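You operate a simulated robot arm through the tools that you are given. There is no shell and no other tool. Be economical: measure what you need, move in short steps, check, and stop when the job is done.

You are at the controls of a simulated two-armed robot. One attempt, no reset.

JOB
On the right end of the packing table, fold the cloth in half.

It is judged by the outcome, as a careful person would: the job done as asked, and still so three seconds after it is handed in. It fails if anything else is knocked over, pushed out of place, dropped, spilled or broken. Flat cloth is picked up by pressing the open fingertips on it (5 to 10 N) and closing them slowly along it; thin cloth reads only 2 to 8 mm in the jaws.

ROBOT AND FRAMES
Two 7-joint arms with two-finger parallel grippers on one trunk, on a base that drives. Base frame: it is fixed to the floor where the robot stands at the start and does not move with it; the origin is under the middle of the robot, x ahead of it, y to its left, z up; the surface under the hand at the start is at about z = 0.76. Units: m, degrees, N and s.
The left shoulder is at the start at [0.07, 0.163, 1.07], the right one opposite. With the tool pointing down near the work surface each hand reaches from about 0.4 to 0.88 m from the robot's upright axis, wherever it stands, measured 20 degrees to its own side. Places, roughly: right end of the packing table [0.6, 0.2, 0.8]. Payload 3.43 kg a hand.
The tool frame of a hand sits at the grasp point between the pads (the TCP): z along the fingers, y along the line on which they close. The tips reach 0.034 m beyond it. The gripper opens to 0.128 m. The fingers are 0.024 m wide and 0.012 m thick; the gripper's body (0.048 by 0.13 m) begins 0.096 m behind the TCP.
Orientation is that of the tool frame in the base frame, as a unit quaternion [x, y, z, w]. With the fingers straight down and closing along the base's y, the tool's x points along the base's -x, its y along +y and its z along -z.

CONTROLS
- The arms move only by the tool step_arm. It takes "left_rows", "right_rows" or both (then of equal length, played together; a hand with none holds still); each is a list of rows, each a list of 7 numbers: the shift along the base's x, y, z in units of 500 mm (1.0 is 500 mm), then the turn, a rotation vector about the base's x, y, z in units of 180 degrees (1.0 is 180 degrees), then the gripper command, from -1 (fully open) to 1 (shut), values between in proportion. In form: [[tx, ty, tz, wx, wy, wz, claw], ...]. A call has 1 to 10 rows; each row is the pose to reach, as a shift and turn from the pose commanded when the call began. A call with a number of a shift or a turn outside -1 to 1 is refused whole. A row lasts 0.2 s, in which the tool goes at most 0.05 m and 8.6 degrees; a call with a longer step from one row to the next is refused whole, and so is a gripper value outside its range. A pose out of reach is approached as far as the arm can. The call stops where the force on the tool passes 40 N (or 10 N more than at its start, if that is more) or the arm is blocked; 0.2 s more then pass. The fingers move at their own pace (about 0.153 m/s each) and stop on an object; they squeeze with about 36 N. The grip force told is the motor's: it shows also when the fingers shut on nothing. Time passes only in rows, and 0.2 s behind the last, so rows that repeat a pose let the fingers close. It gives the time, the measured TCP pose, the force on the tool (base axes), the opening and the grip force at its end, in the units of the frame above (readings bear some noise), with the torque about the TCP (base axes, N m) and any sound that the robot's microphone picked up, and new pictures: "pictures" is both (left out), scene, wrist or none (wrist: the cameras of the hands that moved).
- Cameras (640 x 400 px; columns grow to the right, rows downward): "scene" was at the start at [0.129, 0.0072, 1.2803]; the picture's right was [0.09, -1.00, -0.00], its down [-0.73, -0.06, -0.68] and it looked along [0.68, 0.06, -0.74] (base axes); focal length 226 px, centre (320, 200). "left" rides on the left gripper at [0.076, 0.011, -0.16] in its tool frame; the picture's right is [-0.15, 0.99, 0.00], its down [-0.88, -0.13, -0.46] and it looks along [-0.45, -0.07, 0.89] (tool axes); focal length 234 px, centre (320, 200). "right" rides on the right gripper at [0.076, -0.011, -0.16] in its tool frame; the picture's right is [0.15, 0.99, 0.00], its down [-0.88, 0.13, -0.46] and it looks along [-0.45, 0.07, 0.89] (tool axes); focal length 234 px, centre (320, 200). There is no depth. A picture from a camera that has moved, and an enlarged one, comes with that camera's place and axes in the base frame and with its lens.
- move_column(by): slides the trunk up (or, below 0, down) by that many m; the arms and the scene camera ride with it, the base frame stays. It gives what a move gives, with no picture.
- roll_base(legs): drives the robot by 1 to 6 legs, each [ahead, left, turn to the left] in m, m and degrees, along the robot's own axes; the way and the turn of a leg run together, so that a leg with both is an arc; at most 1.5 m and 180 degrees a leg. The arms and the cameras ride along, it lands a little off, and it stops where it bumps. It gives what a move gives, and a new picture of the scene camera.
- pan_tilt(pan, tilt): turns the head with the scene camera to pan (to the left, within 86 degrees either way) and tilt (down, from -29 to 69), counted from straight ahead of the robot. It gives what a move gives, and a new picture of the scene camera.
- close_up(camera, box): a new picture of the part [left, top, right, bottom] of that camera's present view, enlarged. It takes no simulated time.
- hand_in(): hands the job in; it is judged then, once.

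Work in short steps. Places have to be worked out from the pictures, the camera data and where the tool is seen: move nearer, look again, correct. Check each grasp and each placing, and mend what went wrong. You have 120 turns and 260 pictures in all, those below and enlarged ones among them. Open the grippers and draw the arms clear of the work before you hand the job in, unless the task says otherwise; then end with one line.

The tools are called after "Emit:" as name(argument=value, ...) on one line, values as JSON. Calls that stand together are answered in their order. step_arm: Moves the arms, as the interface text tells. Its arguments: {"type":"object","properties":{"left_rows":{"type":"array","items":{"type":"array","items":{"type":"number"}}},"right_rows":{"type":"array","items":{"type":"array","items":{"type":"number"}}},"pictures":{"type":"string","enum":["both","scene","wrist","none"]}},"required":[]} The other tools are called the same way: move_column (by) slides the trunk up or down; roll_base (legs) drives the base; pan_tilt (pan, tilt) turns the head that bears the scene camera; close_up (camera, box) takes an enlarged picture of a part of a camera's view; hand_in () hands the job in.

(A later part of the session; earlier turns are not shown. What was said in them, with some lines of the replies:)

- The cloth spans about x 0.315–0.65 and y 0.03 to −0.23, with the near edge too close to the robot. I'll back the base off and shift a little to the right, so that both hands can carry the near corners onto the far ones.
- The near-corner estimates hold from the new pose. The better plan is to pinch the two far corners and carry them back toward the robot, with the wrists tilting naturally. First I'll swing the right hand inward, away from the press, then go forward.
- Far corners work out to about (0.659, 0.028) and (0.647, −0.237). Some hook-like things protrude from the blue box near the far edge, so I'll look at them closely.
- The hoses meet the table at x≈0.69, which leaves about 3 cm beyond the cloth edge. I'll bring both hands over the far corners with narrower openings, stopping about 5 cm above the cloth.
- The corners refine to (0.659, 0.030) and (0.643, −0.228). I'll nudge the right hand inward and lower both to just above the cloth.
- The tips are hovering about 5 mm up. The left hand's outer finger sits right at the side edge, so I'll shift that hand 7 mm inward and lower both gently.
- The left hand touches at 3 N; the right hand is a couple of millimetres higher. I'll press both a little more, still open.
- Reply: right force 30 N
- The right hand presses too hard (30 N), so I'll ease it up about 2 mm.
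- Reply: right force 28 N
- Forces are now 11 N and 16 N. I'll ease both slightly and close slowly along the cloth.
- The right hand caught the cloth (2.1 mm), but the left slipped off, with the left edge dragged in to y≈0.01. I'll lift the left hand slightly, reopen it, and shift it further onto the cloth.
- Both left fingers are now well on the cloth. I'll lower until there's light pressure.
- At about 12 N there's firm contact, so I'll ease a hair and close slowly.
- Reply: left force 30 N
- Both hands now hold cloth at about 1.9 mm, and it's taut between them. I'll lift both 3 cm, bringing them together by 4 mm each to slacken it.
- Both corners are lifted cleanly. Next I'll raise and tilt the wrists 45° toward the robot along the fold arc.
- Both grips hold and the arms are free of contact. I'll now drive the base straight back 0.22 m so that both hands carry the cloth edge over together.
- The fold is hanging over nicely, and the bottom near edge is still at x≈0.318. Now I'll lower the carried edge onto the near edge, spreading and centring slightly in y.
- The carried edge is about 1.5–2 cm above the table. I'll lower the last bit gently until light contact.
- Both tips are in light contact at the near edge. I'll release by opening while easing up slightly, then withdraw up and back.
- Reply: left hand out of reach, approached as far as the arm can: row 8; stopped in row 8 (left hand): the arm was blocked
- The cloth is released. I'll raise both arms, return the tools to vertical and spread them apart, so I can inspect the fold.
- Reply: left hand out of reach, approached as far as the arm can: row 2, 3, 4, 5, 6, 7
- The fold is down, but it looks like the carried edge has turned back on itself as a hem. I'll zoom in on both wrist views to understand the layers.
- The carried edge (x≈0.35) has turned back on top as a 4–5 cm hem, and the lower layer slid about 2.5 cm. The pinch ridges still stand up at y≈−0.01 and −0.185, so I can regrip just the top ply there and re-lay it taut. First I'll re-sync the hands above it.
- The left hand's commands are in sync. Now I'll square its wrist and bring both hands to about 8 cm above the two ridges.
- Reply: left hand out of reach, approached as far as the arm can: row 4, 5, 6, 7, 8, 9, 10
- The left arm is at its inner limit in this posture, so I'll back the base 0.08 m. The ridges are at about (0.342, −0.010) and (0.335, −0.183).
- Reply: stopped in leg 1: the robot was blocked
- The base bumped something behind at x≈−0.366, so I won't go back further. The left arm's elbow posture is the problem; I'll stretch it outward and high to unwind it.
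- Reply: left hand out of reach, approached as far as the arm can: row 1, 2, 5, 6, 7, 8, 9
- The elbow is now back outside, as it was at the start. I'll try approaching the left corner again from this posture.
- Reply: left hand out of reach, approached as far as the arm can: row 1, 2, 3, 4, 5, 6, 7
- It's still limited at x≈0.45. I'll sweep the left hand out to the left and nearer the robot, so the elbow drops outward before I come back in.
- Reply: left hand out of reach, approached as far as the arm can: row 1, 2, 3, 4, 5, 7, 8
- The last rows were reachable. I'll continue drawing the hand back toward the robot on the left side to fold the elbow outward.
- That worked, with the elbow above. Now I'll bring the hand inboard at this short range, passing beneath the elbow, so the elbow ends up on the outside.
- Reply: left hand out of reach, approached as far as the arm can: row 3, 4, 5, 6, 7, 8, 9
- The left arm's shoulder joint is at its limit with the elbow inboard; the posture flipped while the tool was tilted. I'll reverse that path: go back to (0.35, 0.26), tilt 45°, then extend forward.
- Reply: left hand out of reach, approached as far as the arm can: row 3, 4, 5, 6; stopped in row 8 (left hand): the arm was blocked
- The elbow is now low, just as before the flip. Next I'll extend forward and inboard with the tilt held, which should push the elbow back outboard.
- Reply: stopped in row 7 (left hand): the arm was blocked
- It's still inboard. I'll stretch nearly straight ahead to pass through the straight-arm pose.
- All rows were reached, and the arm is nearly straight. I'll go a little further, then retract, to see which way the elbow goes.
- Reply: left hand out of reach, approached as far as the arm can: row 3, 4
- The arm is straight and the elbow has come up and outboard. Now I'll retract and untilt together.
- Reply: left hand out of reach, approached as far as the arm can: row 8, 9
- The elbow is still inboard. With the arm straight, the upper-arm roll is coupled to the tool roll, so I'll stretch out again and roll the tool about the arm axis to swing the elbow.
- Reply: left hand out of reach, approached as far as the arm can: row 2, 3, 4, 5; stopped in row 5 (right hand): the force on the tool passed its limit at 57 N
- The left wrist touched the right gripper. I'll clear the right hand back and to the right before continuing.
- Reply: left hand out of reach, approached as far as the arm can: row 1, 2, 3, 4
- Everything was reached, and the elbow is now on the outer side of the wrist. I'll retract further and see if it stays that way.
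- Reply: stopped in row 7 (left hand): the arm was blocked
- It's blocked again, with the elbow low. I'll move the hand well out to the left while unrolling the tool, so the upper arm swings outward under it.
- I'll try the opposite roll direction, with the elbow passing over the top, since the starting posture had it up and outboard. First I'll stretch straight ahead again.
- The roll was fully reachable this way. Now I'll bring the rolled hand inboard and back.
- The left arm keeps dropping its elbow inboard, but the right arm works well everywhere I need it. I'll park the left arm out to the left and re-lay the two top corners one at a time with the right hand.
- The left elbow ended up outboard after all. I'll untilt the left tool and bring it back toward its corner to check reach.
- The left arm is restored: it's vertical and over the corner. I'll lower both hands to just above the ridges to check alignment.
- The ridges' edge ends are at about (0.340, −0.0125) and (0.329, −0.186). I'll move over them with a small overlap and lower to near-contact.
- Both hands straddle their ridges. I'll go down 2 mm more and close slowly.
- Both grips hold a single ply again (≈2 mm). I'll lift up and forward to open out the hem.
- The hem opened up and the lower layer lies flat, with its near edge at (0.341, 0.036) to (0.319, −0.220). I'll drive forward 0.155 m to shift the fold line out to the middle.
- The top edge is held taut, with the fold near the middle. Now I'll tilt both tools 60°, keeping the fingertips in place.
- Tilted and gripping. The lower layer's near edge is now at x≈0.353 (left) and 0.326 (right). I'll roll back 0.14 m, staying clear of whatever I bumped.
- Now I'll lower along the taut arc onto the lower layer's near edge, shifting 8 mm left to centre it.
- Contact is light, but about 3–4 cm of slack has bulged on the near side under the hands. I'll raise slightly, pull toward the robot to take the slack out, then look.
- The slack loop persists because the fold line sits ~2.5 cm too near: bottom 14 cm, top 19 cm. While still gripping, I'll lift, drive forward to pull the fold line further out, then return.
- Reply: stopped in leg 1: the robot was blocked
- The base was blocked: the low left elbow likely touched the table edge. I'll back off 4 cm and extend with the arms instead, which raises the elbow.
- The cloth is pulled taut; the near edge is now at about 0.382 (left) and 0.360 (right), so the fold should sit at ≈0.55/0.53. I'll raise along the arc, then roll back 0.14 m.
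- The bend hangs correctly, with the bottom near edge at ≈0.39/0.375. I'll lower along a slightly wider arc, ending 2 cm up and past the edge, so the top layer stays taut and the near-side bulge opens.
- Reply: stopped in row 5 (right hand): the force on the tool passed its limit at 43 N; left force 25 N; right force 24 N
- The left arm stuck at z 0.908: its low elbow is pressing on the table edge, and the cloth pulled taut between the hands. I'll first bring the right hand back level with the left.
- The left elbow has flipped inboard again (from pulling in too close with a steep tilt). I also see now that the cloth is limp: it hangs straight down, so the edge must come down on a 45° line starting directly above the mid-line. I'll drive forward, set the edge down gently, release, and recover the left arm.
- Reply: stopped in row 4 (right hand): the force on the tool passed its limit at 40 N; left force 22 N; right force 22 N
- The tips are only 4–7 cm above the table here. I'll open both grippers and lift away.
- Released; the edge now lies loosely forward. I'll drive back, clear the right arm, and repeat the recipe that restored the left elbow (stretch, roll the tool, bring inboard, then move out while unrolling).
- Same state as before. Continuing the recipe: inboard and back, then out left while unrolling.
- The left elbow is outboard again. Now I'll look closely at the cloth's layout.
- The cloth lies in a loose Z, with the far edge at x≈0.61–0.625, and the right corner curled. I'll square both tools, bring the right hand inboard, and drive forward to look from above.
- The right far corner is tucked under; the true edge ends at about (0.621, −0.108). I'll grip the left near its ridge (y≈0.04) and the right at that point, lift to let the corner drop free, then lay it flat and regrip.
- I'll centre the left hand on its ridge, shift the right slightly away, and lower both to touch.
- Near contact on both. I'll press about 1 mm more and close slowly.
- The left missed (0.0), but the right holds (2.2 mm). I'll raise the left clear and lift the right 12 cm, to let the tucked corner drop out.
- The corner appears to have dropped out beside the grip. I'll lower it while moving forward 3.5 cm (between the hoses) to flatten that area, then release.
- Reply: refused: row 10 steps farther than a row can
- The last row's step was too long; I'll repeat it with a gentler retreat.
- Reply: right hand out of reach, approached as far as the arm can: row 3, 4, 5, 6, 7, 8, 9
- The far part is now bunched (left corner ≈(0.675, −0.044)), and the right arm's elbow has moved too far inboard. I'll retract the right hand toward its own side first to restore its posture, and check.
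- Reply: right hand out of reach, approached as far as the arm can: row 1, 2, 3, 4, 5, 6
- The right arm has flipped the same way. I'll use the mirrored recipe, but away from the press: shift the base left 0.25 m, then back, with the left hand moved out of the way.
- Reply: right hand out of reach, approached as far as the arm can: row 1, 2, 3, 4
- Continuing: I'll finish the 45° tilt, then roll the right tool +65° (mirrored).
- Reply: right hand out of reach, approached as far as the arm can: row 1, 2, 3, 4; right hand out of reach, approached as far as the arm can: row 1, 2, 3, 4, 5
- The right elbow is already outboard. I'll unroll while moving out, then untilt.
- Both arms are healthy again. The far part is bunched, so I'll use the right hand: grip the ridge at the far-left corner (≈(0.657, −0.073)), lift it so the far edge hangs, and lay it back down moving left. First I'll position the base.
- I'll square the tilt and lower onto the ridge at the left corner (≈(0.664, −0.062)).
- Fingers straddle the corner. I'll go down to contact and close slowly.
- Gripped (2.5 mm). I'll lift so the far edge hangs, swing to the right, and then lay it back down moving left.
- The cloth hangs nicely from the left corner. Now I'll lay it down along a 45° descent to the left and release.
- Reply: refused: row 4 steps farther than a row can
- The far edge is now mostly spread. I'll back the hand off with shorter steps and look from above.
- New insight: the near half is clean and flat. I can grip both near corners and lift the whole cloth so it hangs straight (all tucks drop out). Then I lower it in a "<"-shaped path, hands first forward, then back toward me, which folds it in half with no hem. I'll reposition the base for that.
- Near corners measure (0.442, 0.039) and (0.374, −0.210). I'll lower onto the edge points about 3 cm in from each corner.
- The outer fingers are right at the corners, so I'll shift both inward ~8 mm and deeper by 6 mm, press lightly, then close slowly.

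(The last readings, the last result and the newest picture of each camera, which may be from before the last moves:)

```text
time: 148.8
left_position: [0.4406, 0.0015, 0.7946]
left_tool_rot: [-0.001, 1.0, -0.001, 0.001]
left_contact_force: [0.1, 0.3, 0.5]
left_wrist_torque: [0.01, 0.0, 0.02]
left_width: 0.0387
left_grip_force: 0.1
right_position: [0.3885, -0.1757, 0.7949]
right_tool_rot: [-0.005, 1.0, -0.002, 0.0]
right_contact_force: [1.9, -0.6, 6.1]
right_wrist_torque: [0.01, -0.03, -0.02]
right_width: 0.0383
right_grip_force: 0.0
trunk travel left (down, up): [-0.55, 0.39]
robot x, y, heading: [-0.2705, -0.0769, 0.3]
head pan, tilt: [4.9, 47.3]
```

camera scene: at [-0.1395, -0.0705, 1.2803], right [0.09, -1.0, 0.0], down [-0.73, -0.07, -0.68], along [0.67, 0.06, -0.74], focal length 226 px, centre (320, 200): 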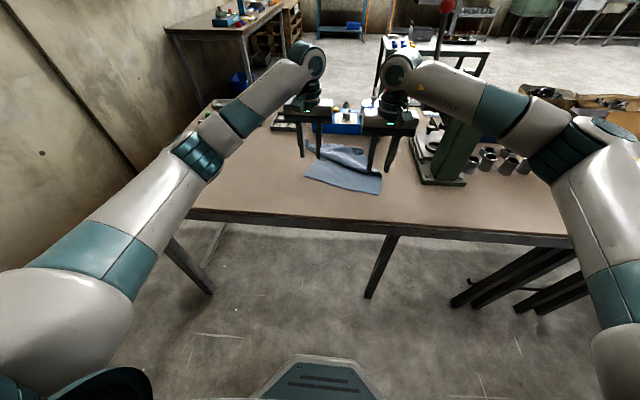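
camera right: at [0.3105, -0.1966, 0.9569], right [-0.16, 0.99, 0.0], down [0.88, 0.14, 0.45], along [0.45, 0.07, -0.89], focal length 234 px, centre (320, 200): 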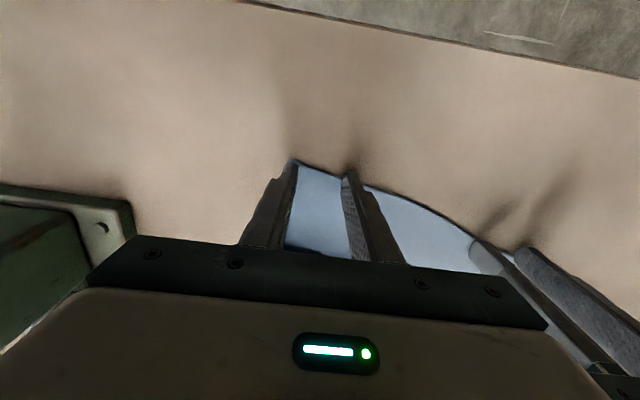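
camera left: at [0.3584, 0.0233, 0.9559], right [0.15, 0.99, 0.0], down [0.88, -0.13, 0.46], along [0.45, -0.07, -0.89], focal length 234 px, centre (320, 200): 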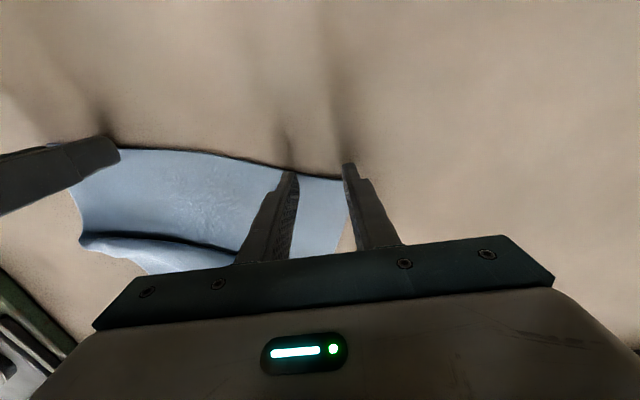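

Right is at 6 N and left almost touching. I'll press the left about 1.5 mm more and close both slowly.

Emit:
step_arm(left_rows=[[0, 0, -0.004, 0, 0, 0, 0.4], [0, 0, -0.004, 0, 0, 0, 0.46], [0, 0, -0.004, 0, 0, 0, 0.53], [0, 0, -0.004, 0, 0, 0, 0.6], [0, 0, -0.004, 0, 0, 0, 0.67], [0, 0, -0.004, 0, 0, 0, 0.74], [0, 0, -0.004, 0, 0, 0, 0.82], [0, 0, -0.004, 0, 0, 0, 0.9], [0, 0, -0.004, 0, 0, 0, 1], [0, 0, -0.004, 0, 0, 0, 1]], right_rows=[[0, 0, -0.0005, 0, 0, 0, 0.4], [0, 0, -0.0005, 0, 0, 0, 0.46], [0, 0, -0.0005, 0, 0, 0, 0.53], [0, 0, -0.0005, 0, 0, 0, 0.6], [0, 0, -0.0005, 0, 0, 0, 0.67], [0, 0, -0.0005, 0, 0, 0, 0.74], [0, 0, -0.0005, 0, 0, 0, 0.82], [0, 0, -0.0005, 0, 0, 0, 0.9], [0, 0, -0.0005, 0, 0, 0, 1], [0, 0, -0.0005, 0, 0, 0, 1]], pictures="wrist")

```text
time: 151.0
left_position: [0.4396, 0.001, 0.7951]
left_tool_rot: [0.0, 1.0, -0.002, 0.003]
left_contact_force: [0.6, -5.1, 17.9]
left_wrist_torque: [-0.18, 0.0, 0.01]
left_width: 0.0023
left_grip_force: 35.9
right_position: [0.3884, -0.1779, 0.7979]
right_tool_rot: [-0.005, 1.0, -0.001, 0.001]
right_contact_force: [1.5, 2.4, 12.7]
right_wrist_torque: [0.07, -0.02, -0.01]
right_width: 0.0
right_grip_force: 32.8
trunk travel left (down, up): [-0.55, 0.39]
robot x, y, heading: [-0.2692, -0.0795, 0.3]
head pan, tilt: [4.9, 47.3]
camera right: at [0.3136, -0.1896, 0.956], right [-0.16, 0.99, 0.0], down [0.88, 0.14, 0.46], along [0.45, 0.07, -0.89], focal length 234 px, centre (320, 200)
camera left: at [0.3632, 0.0132, 0.9534], right [0.15, 0.99, 0.0], down [0.88, -0.13, 0.46], along [0.46, -0.07, -0.89], focal length 234 px, centre (320, 200)
```

right: 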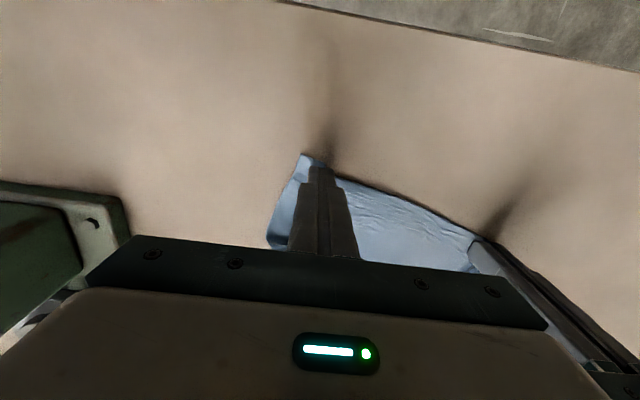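
left: 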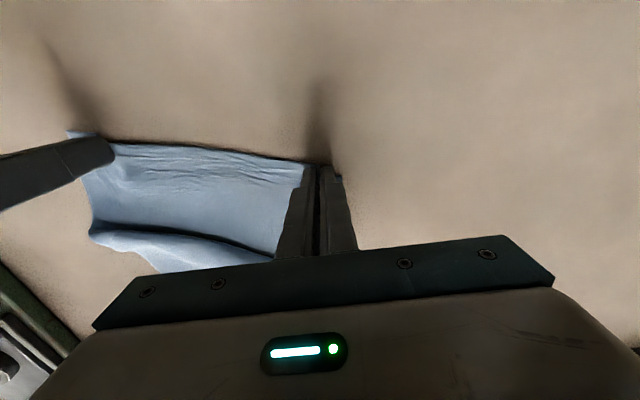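

The left holds (2.3 mm); the right slipped. I'll reopen the right hand, move it slightly deeper and inward, and retry.

Emit:
step_arm(right_rows=[[0, 0, 0.02, 0, 0, 0, 1], [0.012, 0.014, 0.03, 0, 0, 0, 0.5], [0.012, 0.014, 0.03, 0, 0, 0, 0.4], [0.012, 0.014, 0.012, 0, 0, 0, 0.4], [0.012, 0.014, 0.004, 0, 0, 0, 0.4], [0.012, 0.014, 0.0, 0, 0, 0, 0.4], [0.012, 0.014, -0.002, 0, 0, 0, 0.4]], pictures="wrist")

```text
time: 152.6
left_position: [0.4396, 0.0002, 0.796]
left_tool_rot: [-0.001, 1.0, -0.002, 0.003]
left_contact_force: [-0.8, -3.8, 23.0]
left_wrist_torque: [-0.1, 0.02, -0.03]
left_width: 0.0022
left_grip_force: 36.2
right_position: [0.3924, -0.1696, 0.7952]
right_tool_rot: [-0.004, 1.0, -0.001, 0.001]
right_contact_force: [0.1, -0.6, 3.2]
right_wrist_torque: [0.0, -0.01, 0.07]
right_width: 0.0383
right_grip_force: 0.0
trunk travel left (down, up): [-0.55, 0.39]
robot x, y, heading: [-0.2699, -0.0781, 0.3]
head pan, tilt: [4.9, 47.3]
camera right: at [0.3191, -0.182, 0.9553], right [-0.16, 0.99, 0.0], down [0.88, 0.14, 0.46], along [0.45, 0.07, -0.89], focal length 234 px, centre (320, 200)
```

right: 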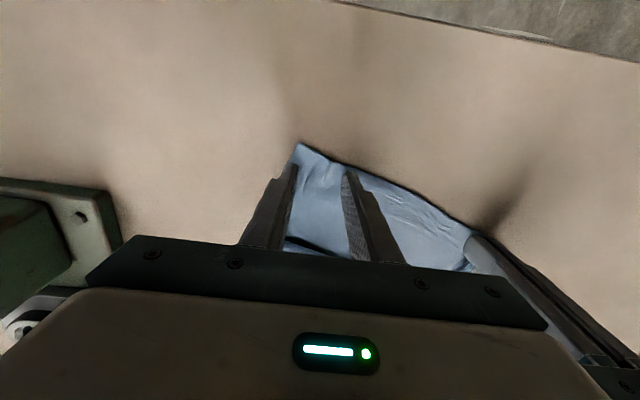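

Better placed: both fingers are on cloth at 3 N. I'll press about 1 mm more and close.

Emit:
step_arm(right_rows=[[0, 0, -0.003, 0, 0, 0, 0.4], [0, 0, -0.003, 0, 0, 0, 0.46], [0, 0, -0.003, 0, 0, 0, 0.53], [0, 0, -0.003, 0, 0, 0, 0.6], [0, 0, -0.003, 0, 0, 0, 0.67], [0, 0, -0.003, 0, 0, 0, 0.74], [0, 0, -0.003, 0, 0, 0, 0.82], [0, 0, -0.003, 0, 0, 0, 0.9], [0, 0, -0.003, 0, 0, 0, 1], [0, 0, -0.003, 0, 0, 0, 1]], pictures="wrist")

```text
time: 154.8
left_position: [0.4386, 0.0007, 0.7958]
left_tool_rot: [0.0, 1.0, -0.002, 0.003]
left_contact_force: [0.6, -7.1, 9.5]
left_wrist_torque: [-0.21, -0.01, -0.02]
left_width: 0.0024
left_grip_force: 36.0
right_position: [0.3933, -0.1686, 0.7956]
right_tool_rot: [-0.005, 1.0, 0.0, 0.002]
right_contact_force: [3.0, 7.5, 31.2]
right_wrist_torque: [0.21, 0.03, -0.06]
right_width: 0.0027
right_grip_force: 36.0
trunk travel left (down, up): [-0.55, 0.39]
robot x, y, heading: [-0.2678, -0.0813, 0.4]
head pan, tilt: [4.9, 47.3]
camera right: at [0.3182, -0.181, 0.9548], right [-0.16, 0.99, 0.0], down [0.88, 0.14, 0.46], along [0.45, 0.07, -0.89], focal length 234 px, centre (320, 200)
```

right: 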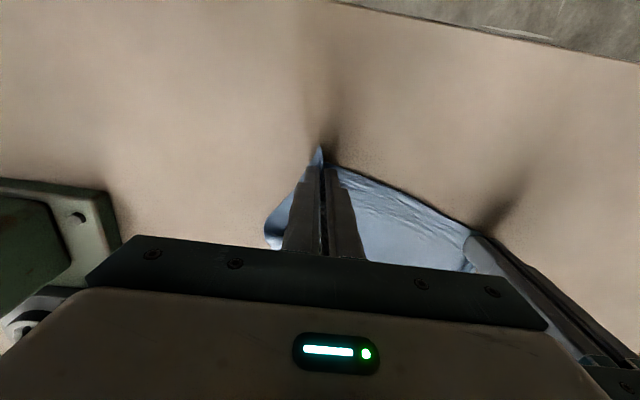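

Both hold (2.4 and 2.7 mm). I'll lift 14 cm, aligning both hands at x≈0.48.

Emit:
step_arm(left_rows=[[0.01, -0.006, 0.05, 0, 0, 0, 1], [0.025, -0.006, 0.1, 0, 0, 0, 1], [0.04, -0.006, 0.15, 0, 0, 0, 1], [0.055, -0.006, 0.2, 0, 0, 0, 1], [0.07, -0.006, 0.24, 0, 0, 0, 1], [0.082, -0.006, 0.28, 0, 0, 0, 1]], right_rows=[[0.02, 0.006, 0.05, 0, 0, 0, 1], [0.05, 0.006, 0.1, 0, 0, 0, 1], [0.08, 0.006, 0.15, 0, 0, 0, 1], [0.11, 0.006, 0.2, 0, 0, 0, 1], [0.145, 0.006, 0.24, 0, 0, 0, 1], [0.174, 0.006, 0.28, 0, 0, 0, 1]], pictures="scene")

Emit:
move_column(by=0.2)

Emit:
close_up(camera="scene", box=[220, 100, 460, 250])

```text
time: 156.2
left_position: [0.4819, -0.001, 0.9347]
left_tool_rot: [-0.001, 1.0, -0.002, 0.002]
left_contact_force: [-0.5, -0.4, -0.4]
left_wrist_torque: [-0.01, 0.0, 0.01]
left_width: 0.0023
left_grip_force: 36.5
right_position: [0.4813, -0.1671, 0.934]
right_tool_rot: [-0.006, 1.0, -0.001, -0.001]
right_contact_force: [-0.3, 0.2, 0.2]
right_wrist_torque: [0.0, -0.01, 0.0]
right_width: 0.0023
right_grip_force: 35.8
trunk travel left (down, up): [-0.55, 0.39]
robot x, y, heading: [-0.272, -0.0756, 0.3]
head pan, tilt: [4.9, 47.3]
camera scene: at [-0.1414, -0.0702, 1.2803], right [0.09, -1.0, 0.0], down [-0.73, -0.07, -0.68], along [0.68, 0.06, -0.73], focal length 226 px, centre (320, 200)
```

scene: 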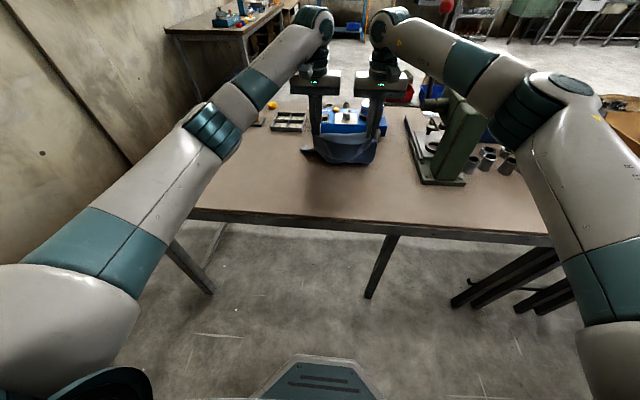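

```text
time: 158.3
left_position: [0.4824, -0.0017, 1.1333]
left_tool_rot: [-0.001, 1.0, -0.001, 0.001]
left_contact_force: [-0.5, -0.8, 0.4]
left_wrist_torque: [-0.02, -0.01, 0.0]
left_width: 0.0022
left_grip_force: 36.0
right_position: [0.4819, -0.1665, 1.1321]
right_tool_rot: [-0.005, 1.0, -0.001, -0.001]
right_contact_force: [-0.4, -0.6, -0.7]
right_wrist_torque: [-0.02, 0.03, -0.01]
right_width: 0.003
right_grip_force: 35.5
trunk travel left (down, up): [-0.75, 0.19]
robot x, y, heading: [-0.2722, -0.0813, 0.1]
head pan, tilt: [4.9, 47.3]
```

```text
2.67 times, centred on (340, 175) of scene
camera zoom: at [-0.1403, -0.0704, 1.4802], right [0.09, -1.0, 0.0], down [-0.73, -0.07, -0.68], along [0.67, 0.06, -0.74], focal length 602 px, centre (267, 267)
```

zoom: 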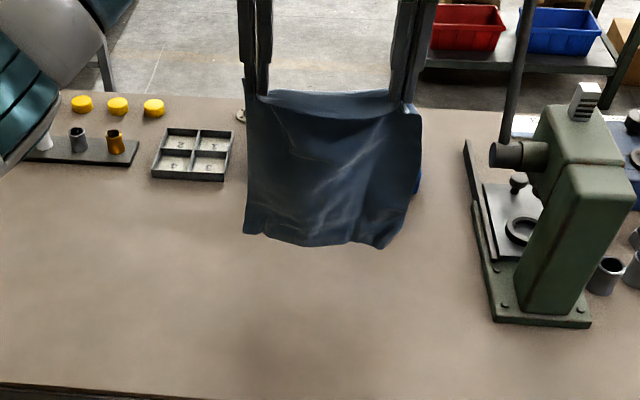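

The cloth hangs cleanly, with its lower edge just above the table. I'll move it gently back to x≈0.355 so there's room for the forward-then-back path.

Emit:
step_arm(left_rows=[[-0.04, 0, 0, 0, 0, 0, 1], [-0.09, 0, 0, 0, 0, 0, 1], [-0.14, 0, 0, 0, 0, 0, 1], [-0.19, 0, 0, 0, 0, 0, 1], [-0.23, 0, 0, 0, 0, 0, 1], [-0.25, 0, 0, 0, 0, 0, 1], [-0.255, 0, 0, 0, 0, 0, 1], [-0.255, 0, 0, 0, 0, 0, 1], [-0.255, 0, 0, 0, 0, 0, 1], [-0.255, 0, 0, 0, 0, 0, 1]], right_rows=[[-0.04, 0, 0, 0, 0, 0, 1], [-0.09, 0, 0, 0, 0, 0, 1], [-0.14, 0, 0, 0, 0, 0, 1], [-0.19, 0, 0, 0, 0, 0, 1], [-0.23, 0, 0, 0, 0, 0, 1], [-0.25, 0, 0, 0, 0, 0, 1], [-0.255, 0, 0, 0, 0, 0, 1], [-0.255, 0, 0, 0, 0, 0, 1], [-0.255, 0, 0, 0, 0, 0, 1], [-0.255, 0, 0, 0, 0, 0, 1]], pictures="scene")

Emit:
close_up(camera="scene", box=[240, 110, 440, 235])

```text
time: 160.5
left_position: [0.3545, -0.0025, 1.1331]
left_tool_rot: [-0.001, 1.0, -0.002, 0.001]
left_contact_force: [0.3, -1.2, 0.2]
left_wrist_torque: [0.03, 0.01, -0.05]
left_width: 0.0023
left_grip_force: 35.7
right_position: [0.3546, -0.1678, 1.1343]
right_tool_rot: [-0.005, 1.0, -0.001, -0.001]
right_contact_force: [0.1, 0.1, -0.5]
right_wrist_torque: [-0.02, 0.01, 0.0]
right_width: 0.0028
right_grip_force: 36.4
trunk travel left (down, up): [-0.75, 0.19]
robot x, y, heading: [-0.265, -0.0798, 0.1]
head pan, tilt: [4.9, 47.3]
camera scene: at [-0.1406, -0.0704, 1.4803], right [0.09, -1.0, 0.0], down [-0.73, -0.07, -0.68], along [0.67, 0.06, -0.74], focal length 226 px, centre (320, 200)
```

scene: 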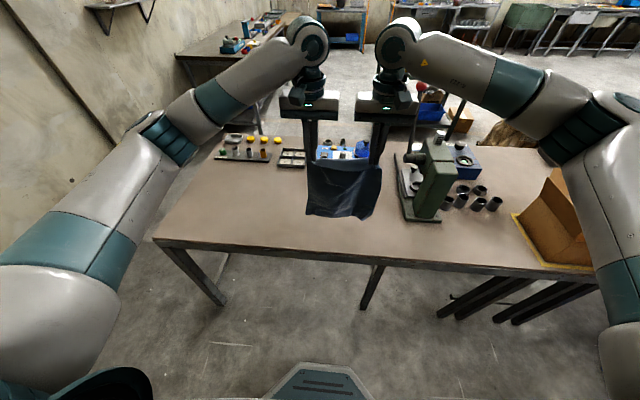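

```text
3.20 times, centred on (340, 172) of scene
camera zoom: at [-0.1406, -0.0704, 1.4803], right [0.09, -1.0, 0.0], down [-0.73, -0.07, -0.68], along [0.67, 0.06, -0.74], focal length 723 px, centre (256, 288)
```

zoom: 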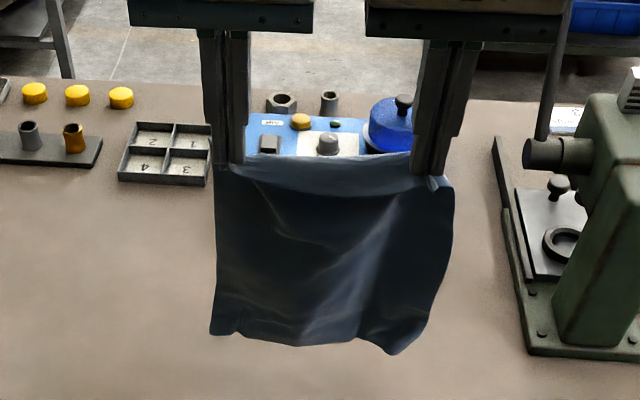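

The hanging length looks a bit short, so the bottom edge may be curled. I'll check with the wrist views.

Emit:
close_up(camera="left", box=[0, 0, 640, 300])

Emit:
close_up(camera="right", box=[0, 0, 640, 300])

```text
1.00 times, centred on (320, 150) of left (not enlarged: the box is as wide or as high as the picture)
camera zoom: at [0.2784, 0.0101, 1.2917], right [0.15, 0.99, 0.0], down [0.88, -0.13, 0.46], along [0.45, -0.07, -0.89], focal length 234 px, centre (320, 250)
```

zoom: 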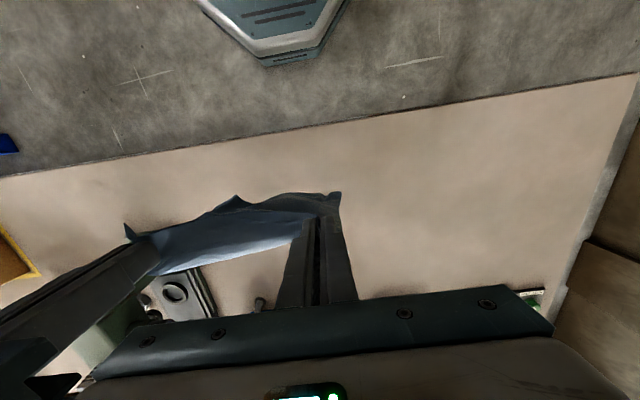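

```text
1.00 times, centred on (320, 150) of right (not enlarged: the box is as wide or as high as the picture)
camera zoom: at [0.2804, -0.18, 1.2933], right [-0.16, 0.99, 0.0], down [0.88, 0.14, 0.45], along [0.45, 0.07, -0.89], focal length 234 px, centre (320, 250)
```

zoom: 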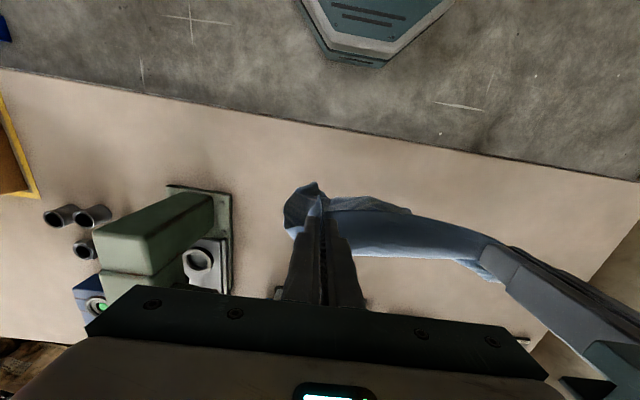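

Triangulating the two views, the bottom edge hangs full-length at about (0.408, z≈0.785). So I'll touch it down, then move forward 0.175 m while lowering 0.175 m, laying out the lower half.

Emit:
step_arm(left_rows=[[0, 0, -0.03, 0, 0, 0, 1], [0.04, 0, -0.08, 0, 0, 0, 1], [0.09, 0, -0.13, 0, 0, 0, 1], [0.14, 0, -0.18, 0, 0, 0, 1], [0.19, 0, -0.23, 0, 0, 0, 1], [0.24, 0, -0.28, 0, 0, 0, 1], [0.29, 0, -0.33, 0, 0, 0, 1], [0.34, 0, -0.385, 0, 0, 0, 1]], right_rows=[[0, 0, -0.03, 0, 0, 0, 1], [0.04, 0, -0.08, 0, 0, 0, 1], [0.09, 0, -0.13, 0, 0, 0, 1], [0.14, 0, -0.18, 0, 0, 0, 1], [0.19, 0, -0.23, 0, 0, 0, 1], [0.24, 0, -0.28, 0, 0, 0, 1], [0.29, 0, -0.33, 0, 0, 0, 1], [0.34, 0, -0.385, 0, 0, 0, 1]], pictures="scene")

Emit:
close_up(camera="scene", box=[240, 110, 440, 235])

```text
time: 162.3
left_position: [0.5229, -0.0024, 0.9397]
left_tool_rot: [0.0, 1.0, -0.002, 0.0]
left_contact_force: [0.1, -0.6, -0.6]
left_wrist_torque: [0.0, 0.02, 0.0]
left_width: 0.0024
left_grip_force: 36.4
right_position: [0.526, -0.167, 0.9402]
right_tool_rot: [-0.006, 1.0, -0.001, -0.002]
right_contact_force: [-0.4, -0.2, -0.7]
right_wrist_torque: [0.0, 0.02, 0.02]
right_width: 0.0027
right_grip_force: 36.2
trunk travel left (down, up): [-0.75, 0.19]
robot x, y, heading: [-0.2681, -0.0791, 0.4]
head pan, tilt: [4.9, 47.3]
camera scene: at [-0.1385, -0.0706, 1.4801], right [0.09, -1.0, 0.0], down [-0.73, -0.07, -0.68], along [0.67, 0.06, -0.74], focal length 226 px, centre (320, 200)
```

scene: 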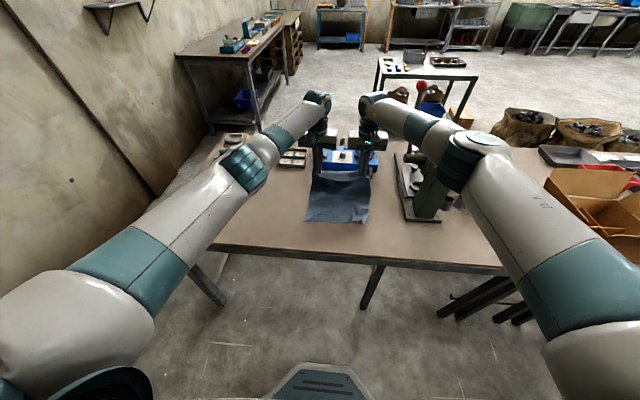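

```text
3.20 times, centred on (340, 172) of scene
camera zoom: at [-0.1385, -0.0706, 1.4801], right [0.09, -1.0, 0.0], down [-0.73, -0.07, -0.68], along [0.67, 0.06, -0.74], focal length 723 px, centre (256, 288)
```

zoom: 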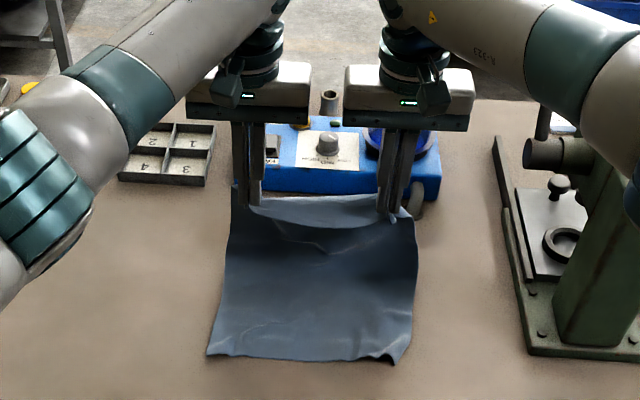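

Very clean: the lower half is laid with its edge at x≈0.40, and the fold will be near 0.565. Now I'll go back toward the robot, lowering the top half over it.

Emit:
step_arm(left_rows=[[-0.04, 0, -0.035, 0, 0, 0, 1], [-0.08, 0, -0.075, 0, 0, 0, 1], [-0.12, 0, -0.12, 0, 0, 0, 1], [-0.16, 0, -0.165, 0, 0, 0, 1], [-0.195, 0, -0.21, 0, 0, 0, 1], [-0.222, 0, -0.25, 0, 0, 0, 1], [-0.232, 0, -0.272, 0, 0, 0, 1]], right_rows=[[-0.04, 0, -0.035, 0, 0, 0, 1], [-0.08, 0, -0.075, 0, 0, 0, 1], [-0.12, 0, -0.12, 0, 0, 0, 1], [-0.16, 0, -0.165, 0, 0, 0, 1], [-0.195, 0, -0.21, 0, 0, 0, 1], [-0.222, 0, -0.25, 0, 0, 0, 1], [-0.232, 0, -0.272, 0, 0, 0, 1]], pictures="wrist")

Emit:
close_up(camera="scene", box=[240, 110, 440, 235])

```text
time: 163.9
left_position: [0.408, -0.0003, 0.8051]
left_tool_rot: [-0.001, 1.0, -0.002, 0.001]
left_contact_force: [0.0, -0.4, 0.3]
left_wrist_torque: [0.01, 0.01, -0.02]
left_width: 0.0021
left_grip_force: 36.2
right_position: [0.4089, -0.1676, 0.8042]
right_tool_rot: [-0.005, 1.0, 0.0, 0.0]
right_contact_force: [-0.3, 0.8, -0.2]
right_wrist_torque: [0.04, -0.02, -0.01]
right_width: 0.0028
right_grip_force: 35.8
trunk travel left (down, up): [-0.75, 0.19]
robot x, y, heading: [-0.2687, -0.0814, 0.6]
head pan, tilt: [4.9, 47.3]
camera right: at [0.3347, -0.1795, 0.9644], right [-0.16, 0.99, 0.0], down [0.88, 0.14, 0.45], along [0.45, 0.07, -0.89], focal length 234 px, centre (320, 200)
camera left: at [0.3321, 0.0118, 0.9635], right [0.14, 0.99, 0.0], down [0.88, -0.13, 0.46], along [0.45, -0.07, -0.89], focal length 234 px, centre (320, 200)
```

right: 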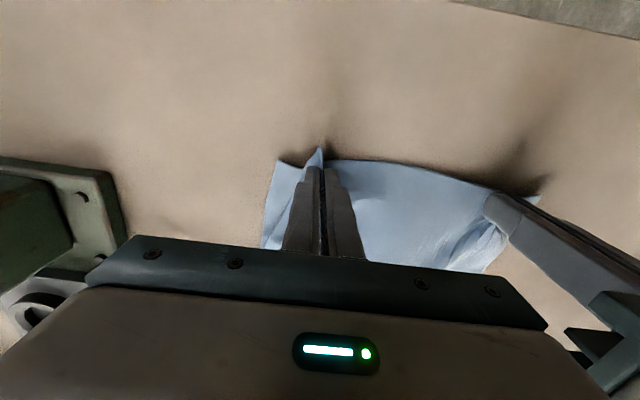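
left: 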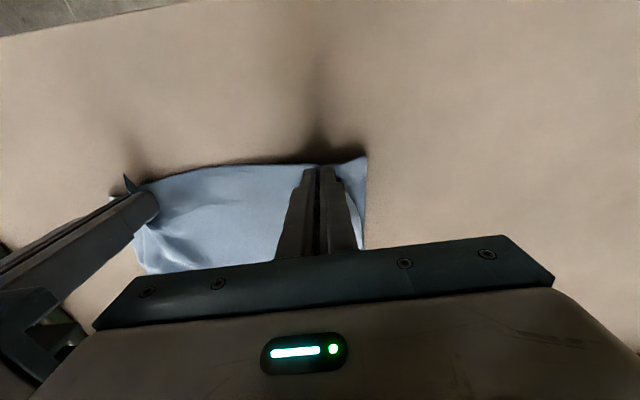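

```text
3.20 times, centred on (340, 172) of scene
camera zoom: at [-0.1404, -0.0704, 1.4803], right [0.09, -1.0, 0.0], down [-0.73, -0.07, -0.68], along [0.67, 0.06, -0.74], focal length 723 px, centre (256, 288)
```

zoom: 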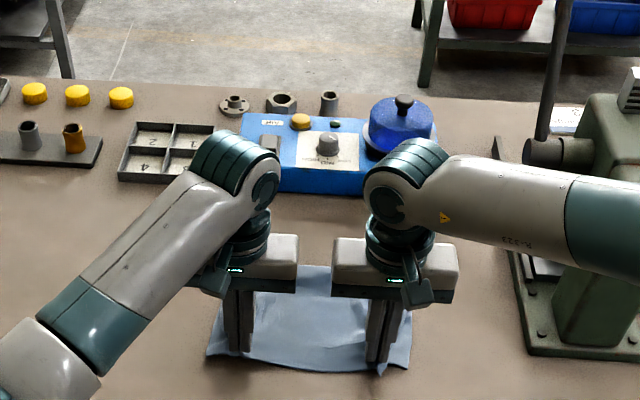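

The top edge lies right over the lower edge. I'll lower the last few mm, open gently, and lift straight up.

Emit:
step_arm(left_rows=[[0, 0.006, -0.008, 0, 0, 0, 1], [-0.002, 0.01, -0.013, 0, 0, 0, 1], [-0.002, 0.01, -0.013, 0, 0, 0, 0.85], [-0.002, 0.01, -0.013, 0, 0, 0, 0.7], [-0.002, 0.01, -0.012, 0, 0, 0, 0.5], [-0.002, 0.01, 0.0, 0, 0, 0, 0.5], [-0.002, 0.01, 0.04, 0, 0, 0, 0.5], [-0.002, 0.01, 0.12, 0, 0, 0, 0.5], [-0.002, 0.04, 0.2, 0, 0, 0, 0.5], [-0.002, 0.08, 0.28, 0, 0, 0, 0.5]], right_rows=[[0, -0.006, -0.008, 0, 0, 0, 1], [-0.002, -0.01, -0.012, 0, 0, 0, 1], [-0.002, -0.01, -0.012, 0, 0, 0, 0.85], [-0.002, -0.01, -0.012, 0, 0, 0, 0.7], [-0.002, -0.01, -0.011, 0, 0, 0, 0.5], [-0.002, -0.01, 0.0, 0, 0, 0, 0.5], [-0.002, -0.01, 0.04, 0, 0, 0, 0.5], [-0.002, -0.01, 0.12, 0, 0, 0, 0.5], [-0.002, -0.04, 0.2, 0, 0, 0, 0.5], [-0.002, -0.08, 0.28, 0, 0, 0, 0.5]], pictures="wrist")

Emit:
step_arm(left_rows=[[-0.02, 0.08, 0.02, 0, 0, 0, 0.5], [-0.03, 0.16, 0.04, 0, 0, 0, 0.5], [-0.04, 0.24, 0.06, 0, 0, 0, 0.5], [-0.04, 0.32, 0.06, 0, 0, 0, 0.5]], right_rows=[[-0.03, -0.05, 0.02, 0, 0, 0, 0.5], [-0.06, -0.1, 0.06, 0, 0, 0, 0.5], [-0.09, -0.15, 0.1, 0, 0, 0, 0.5], [-0.12, -0.2, 0.12, 0, 0, 0, 0.5]], pictures="scene")

Emit:
close_up(camera="scene", box=[280, 150, 400, 240])

```text
time: 166.1
left_position: [0.4081, 0.0368, 0.9444]
left_tool_rot: [-0.001, 1.0, -0.002, 0.001]
left_contact_force: [0.0, -0.5, 0.1]
left_wrist_torque: [-0.01, -0.02, -0.02]
left_width: 0.0321
left_grip_force: 0.1
right_position: [0.4054, -0.2051, 0.9433]
right_tool_rot: [-0.005, 1.0, -0.001, -0.001]
right_contact_force: [0.1, 0.9, 0.0]
right_wrist_torque: [0.0, 0.03, -0.01]
right_width: 0.0322
right_grip_force: 0.1
trunk travel left (down, up): [-0.75, 0.19]
robot x, y, heading: [-0.272, -0.0816, 0.3]
head pan, tilt: [4.9, 47.3]
camera right: at [0.3324, -0.219, 1.1034], right [-0.16, 0.99, 0.0], down [0.88, 0.14, 0.45], along [0.45, 0.07, -0.89], focal length 234 px, centre (320, 200)
camera left: at [0.3327, 0.0491, 1.1037], right [0.14, 0.99, 0.0], down [0.88, -0.13, 0.46], along [0.45, -0.07, -0.89], focal length 234 px, centre (320, 200)
```

right: 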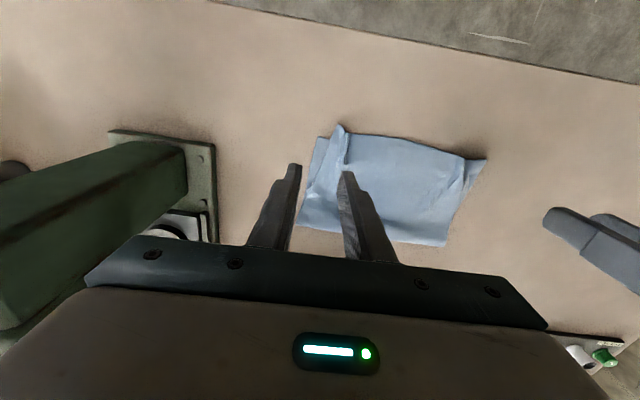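
left: 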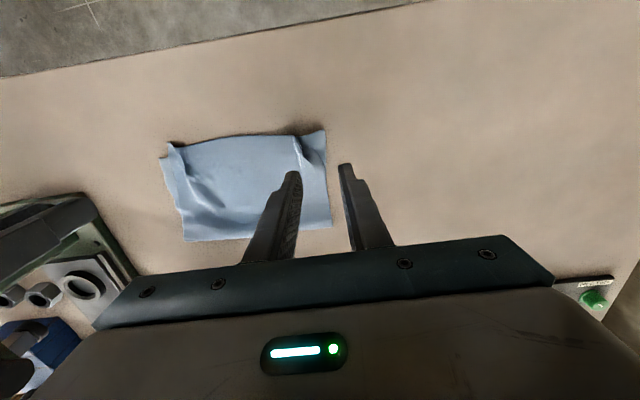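

```text
time: 167.1
left_position: [0.3837, 0.1993, 0.9783]
left_tool_rot: [0.0, 1.0, -0.002, 0.002]
left_contact_force: [-0.2, 0.2, -1.1]
left_wrist_torque: [-0.01, 0.03, -0.02]
left_width: 0.0319
left_grip_force: 0.0
right_position: [0.3487, -0.3055, 1.0054]
right_tool_rot: [-0.005, 1.0, -0.001, 0.0]
right_contact_force: [-0.5, 0.6, 0.2]
right_wrist_torque: [-0.05, -0.01, -0.01]
right_width: 0.032
right_grip_force: 0.2
trunk travel left (down, up): [-0.75, 0.19]
robot x, y, heading: [-0.268, -0.082, 0.2]
head pan, tilt: [4.9, 47.3]
camera scene: at [-0.1421, -0.0701, 1.4805], right [0.09, -1.0, 0.0], down [-0.73, -0.07, -0.68], along [0.68, 0.06, -0.73], focal length 226 px, centre (320, 200)
```

scene: 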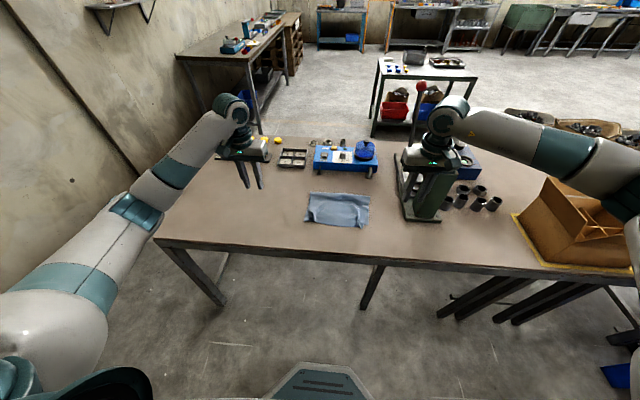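

```text
4.44 times, centred on (340, 195) of scene
camera zoom: at [-0.1421, -0.0701, 1.4805], right [0.09, -1.0, 0.0], down [-0.73, -0.07, -0.68], along [0.68, 0.06, -0.73], focal length 1004 px, centre (231, 222)
```

zoom: 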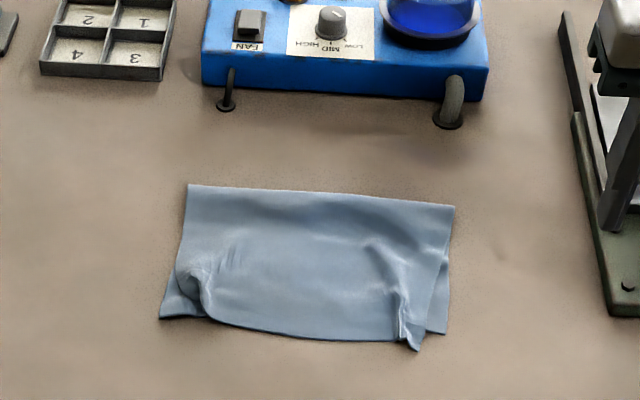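

The cloth is folded cleanly in half: straight far fold, near edges together, and only two small pinch creases left. Nothing else on the table appears moved. I'll open the grippers fully and draw the arms clear.

Emit:
step_arm(left_rows=[[0, 0.04, 0.04, 0, 0, 0, 0], [0, 0.1, 0.08, 0, 0, 0, -1], [0, 0.14, 0.08, 0, 0, 0, -1], [0, 0.14, 0.08, 0, 0, 0, -1]], right_rows=[[-0.04, -0.02, 0.04, 0, 0, 0, 0], [-0.1, -0.04, 0.06, 0, 0, 0, -1], [-0.14, -0.06, 0.06, 0, 0, 0, -1], [-0.14, -0.06, 0.06, 0, 0, 0, -1]], pictures="scene")

Emit:
close_up(camera="scene", box=[280, 150, 400, 240])

```text
time: 168.1
left_position: [0.3859, 0.2692, 1.0147]
left_tool_rot: [0.0, 1.0, -0.001, 0.002]
left_contact_force: [-0.3, -0.3, -0.1]
left_wrist_torque: [0.02, 0.02, -0.02]
left_width: 0.1281
left_grip_force: 0.0
right_position: [0.2763, -0.3374, 1.0344]
right_tool_rot: [-0.005, 1.0, -0.001, 0.0]
right_contact_force: [0.0, 0.5, -0.7]
right_wrist_torque: [0.01, -0.02, 0.02]
right_width: 0.1276
right_grip_force: 0.1
trunk travel left (down, up): [-0.75, 0.19]
robot x, y, heading: [-0.2694, -0.0783, 0.5]
head pan, tilt: [4.9, 47.3]
camera scene: at [-0.1406, -0.0703, 1.4803], right [0.09, -1.0, 0.0], down [-0.73, -0.07, -0.68], along [0.67, 0.06, -0.74], focal length 226 px, centre (320, 200)
```

scene: 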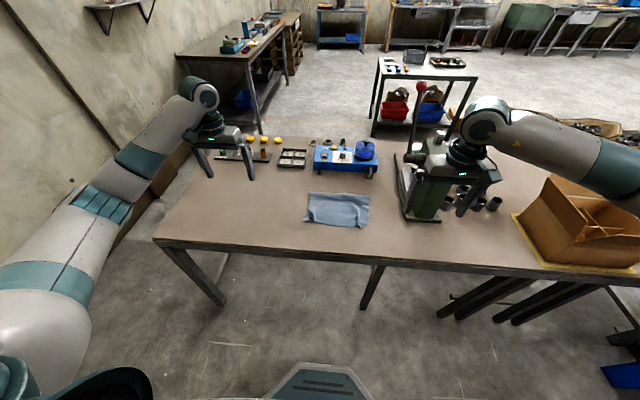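

```text
4.44 times, centred on (340, 195) of scene
camera zoom: at [-0.1406, -0.0703, 1.4803], right [0.09, -1.0, 0.0], down [-0.73, -0.07, -0.68], along [0.67, 0.06, -0.74], focal length 1004 px, centre (231, 222)
```

zoom: 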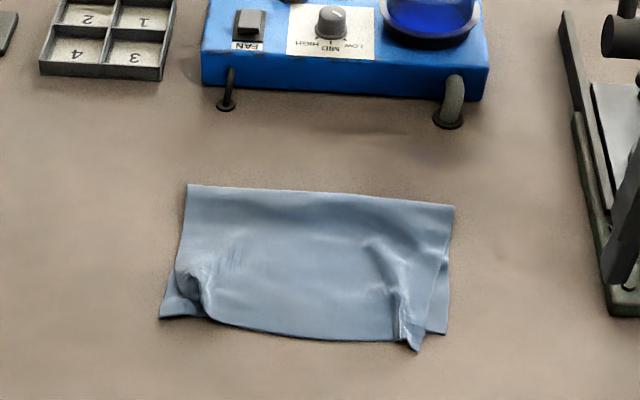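

The fold is stable, and the arms are clear with the grippers open. Handing in.

Emit:
hand_in()

```text
The job is handed in.
```

The cloth is folded in half on the right end of the packing table. The far fold is straight and the near edges meet to within about 1.5 cm. Two small pinch creases remain, and the top layer's near corners sit about 2–3 cm inward. On the way, the base was blocked once behind the robot and once at the table's front edge. I saw nothing on the table moved, but I didn't look behind the robot.
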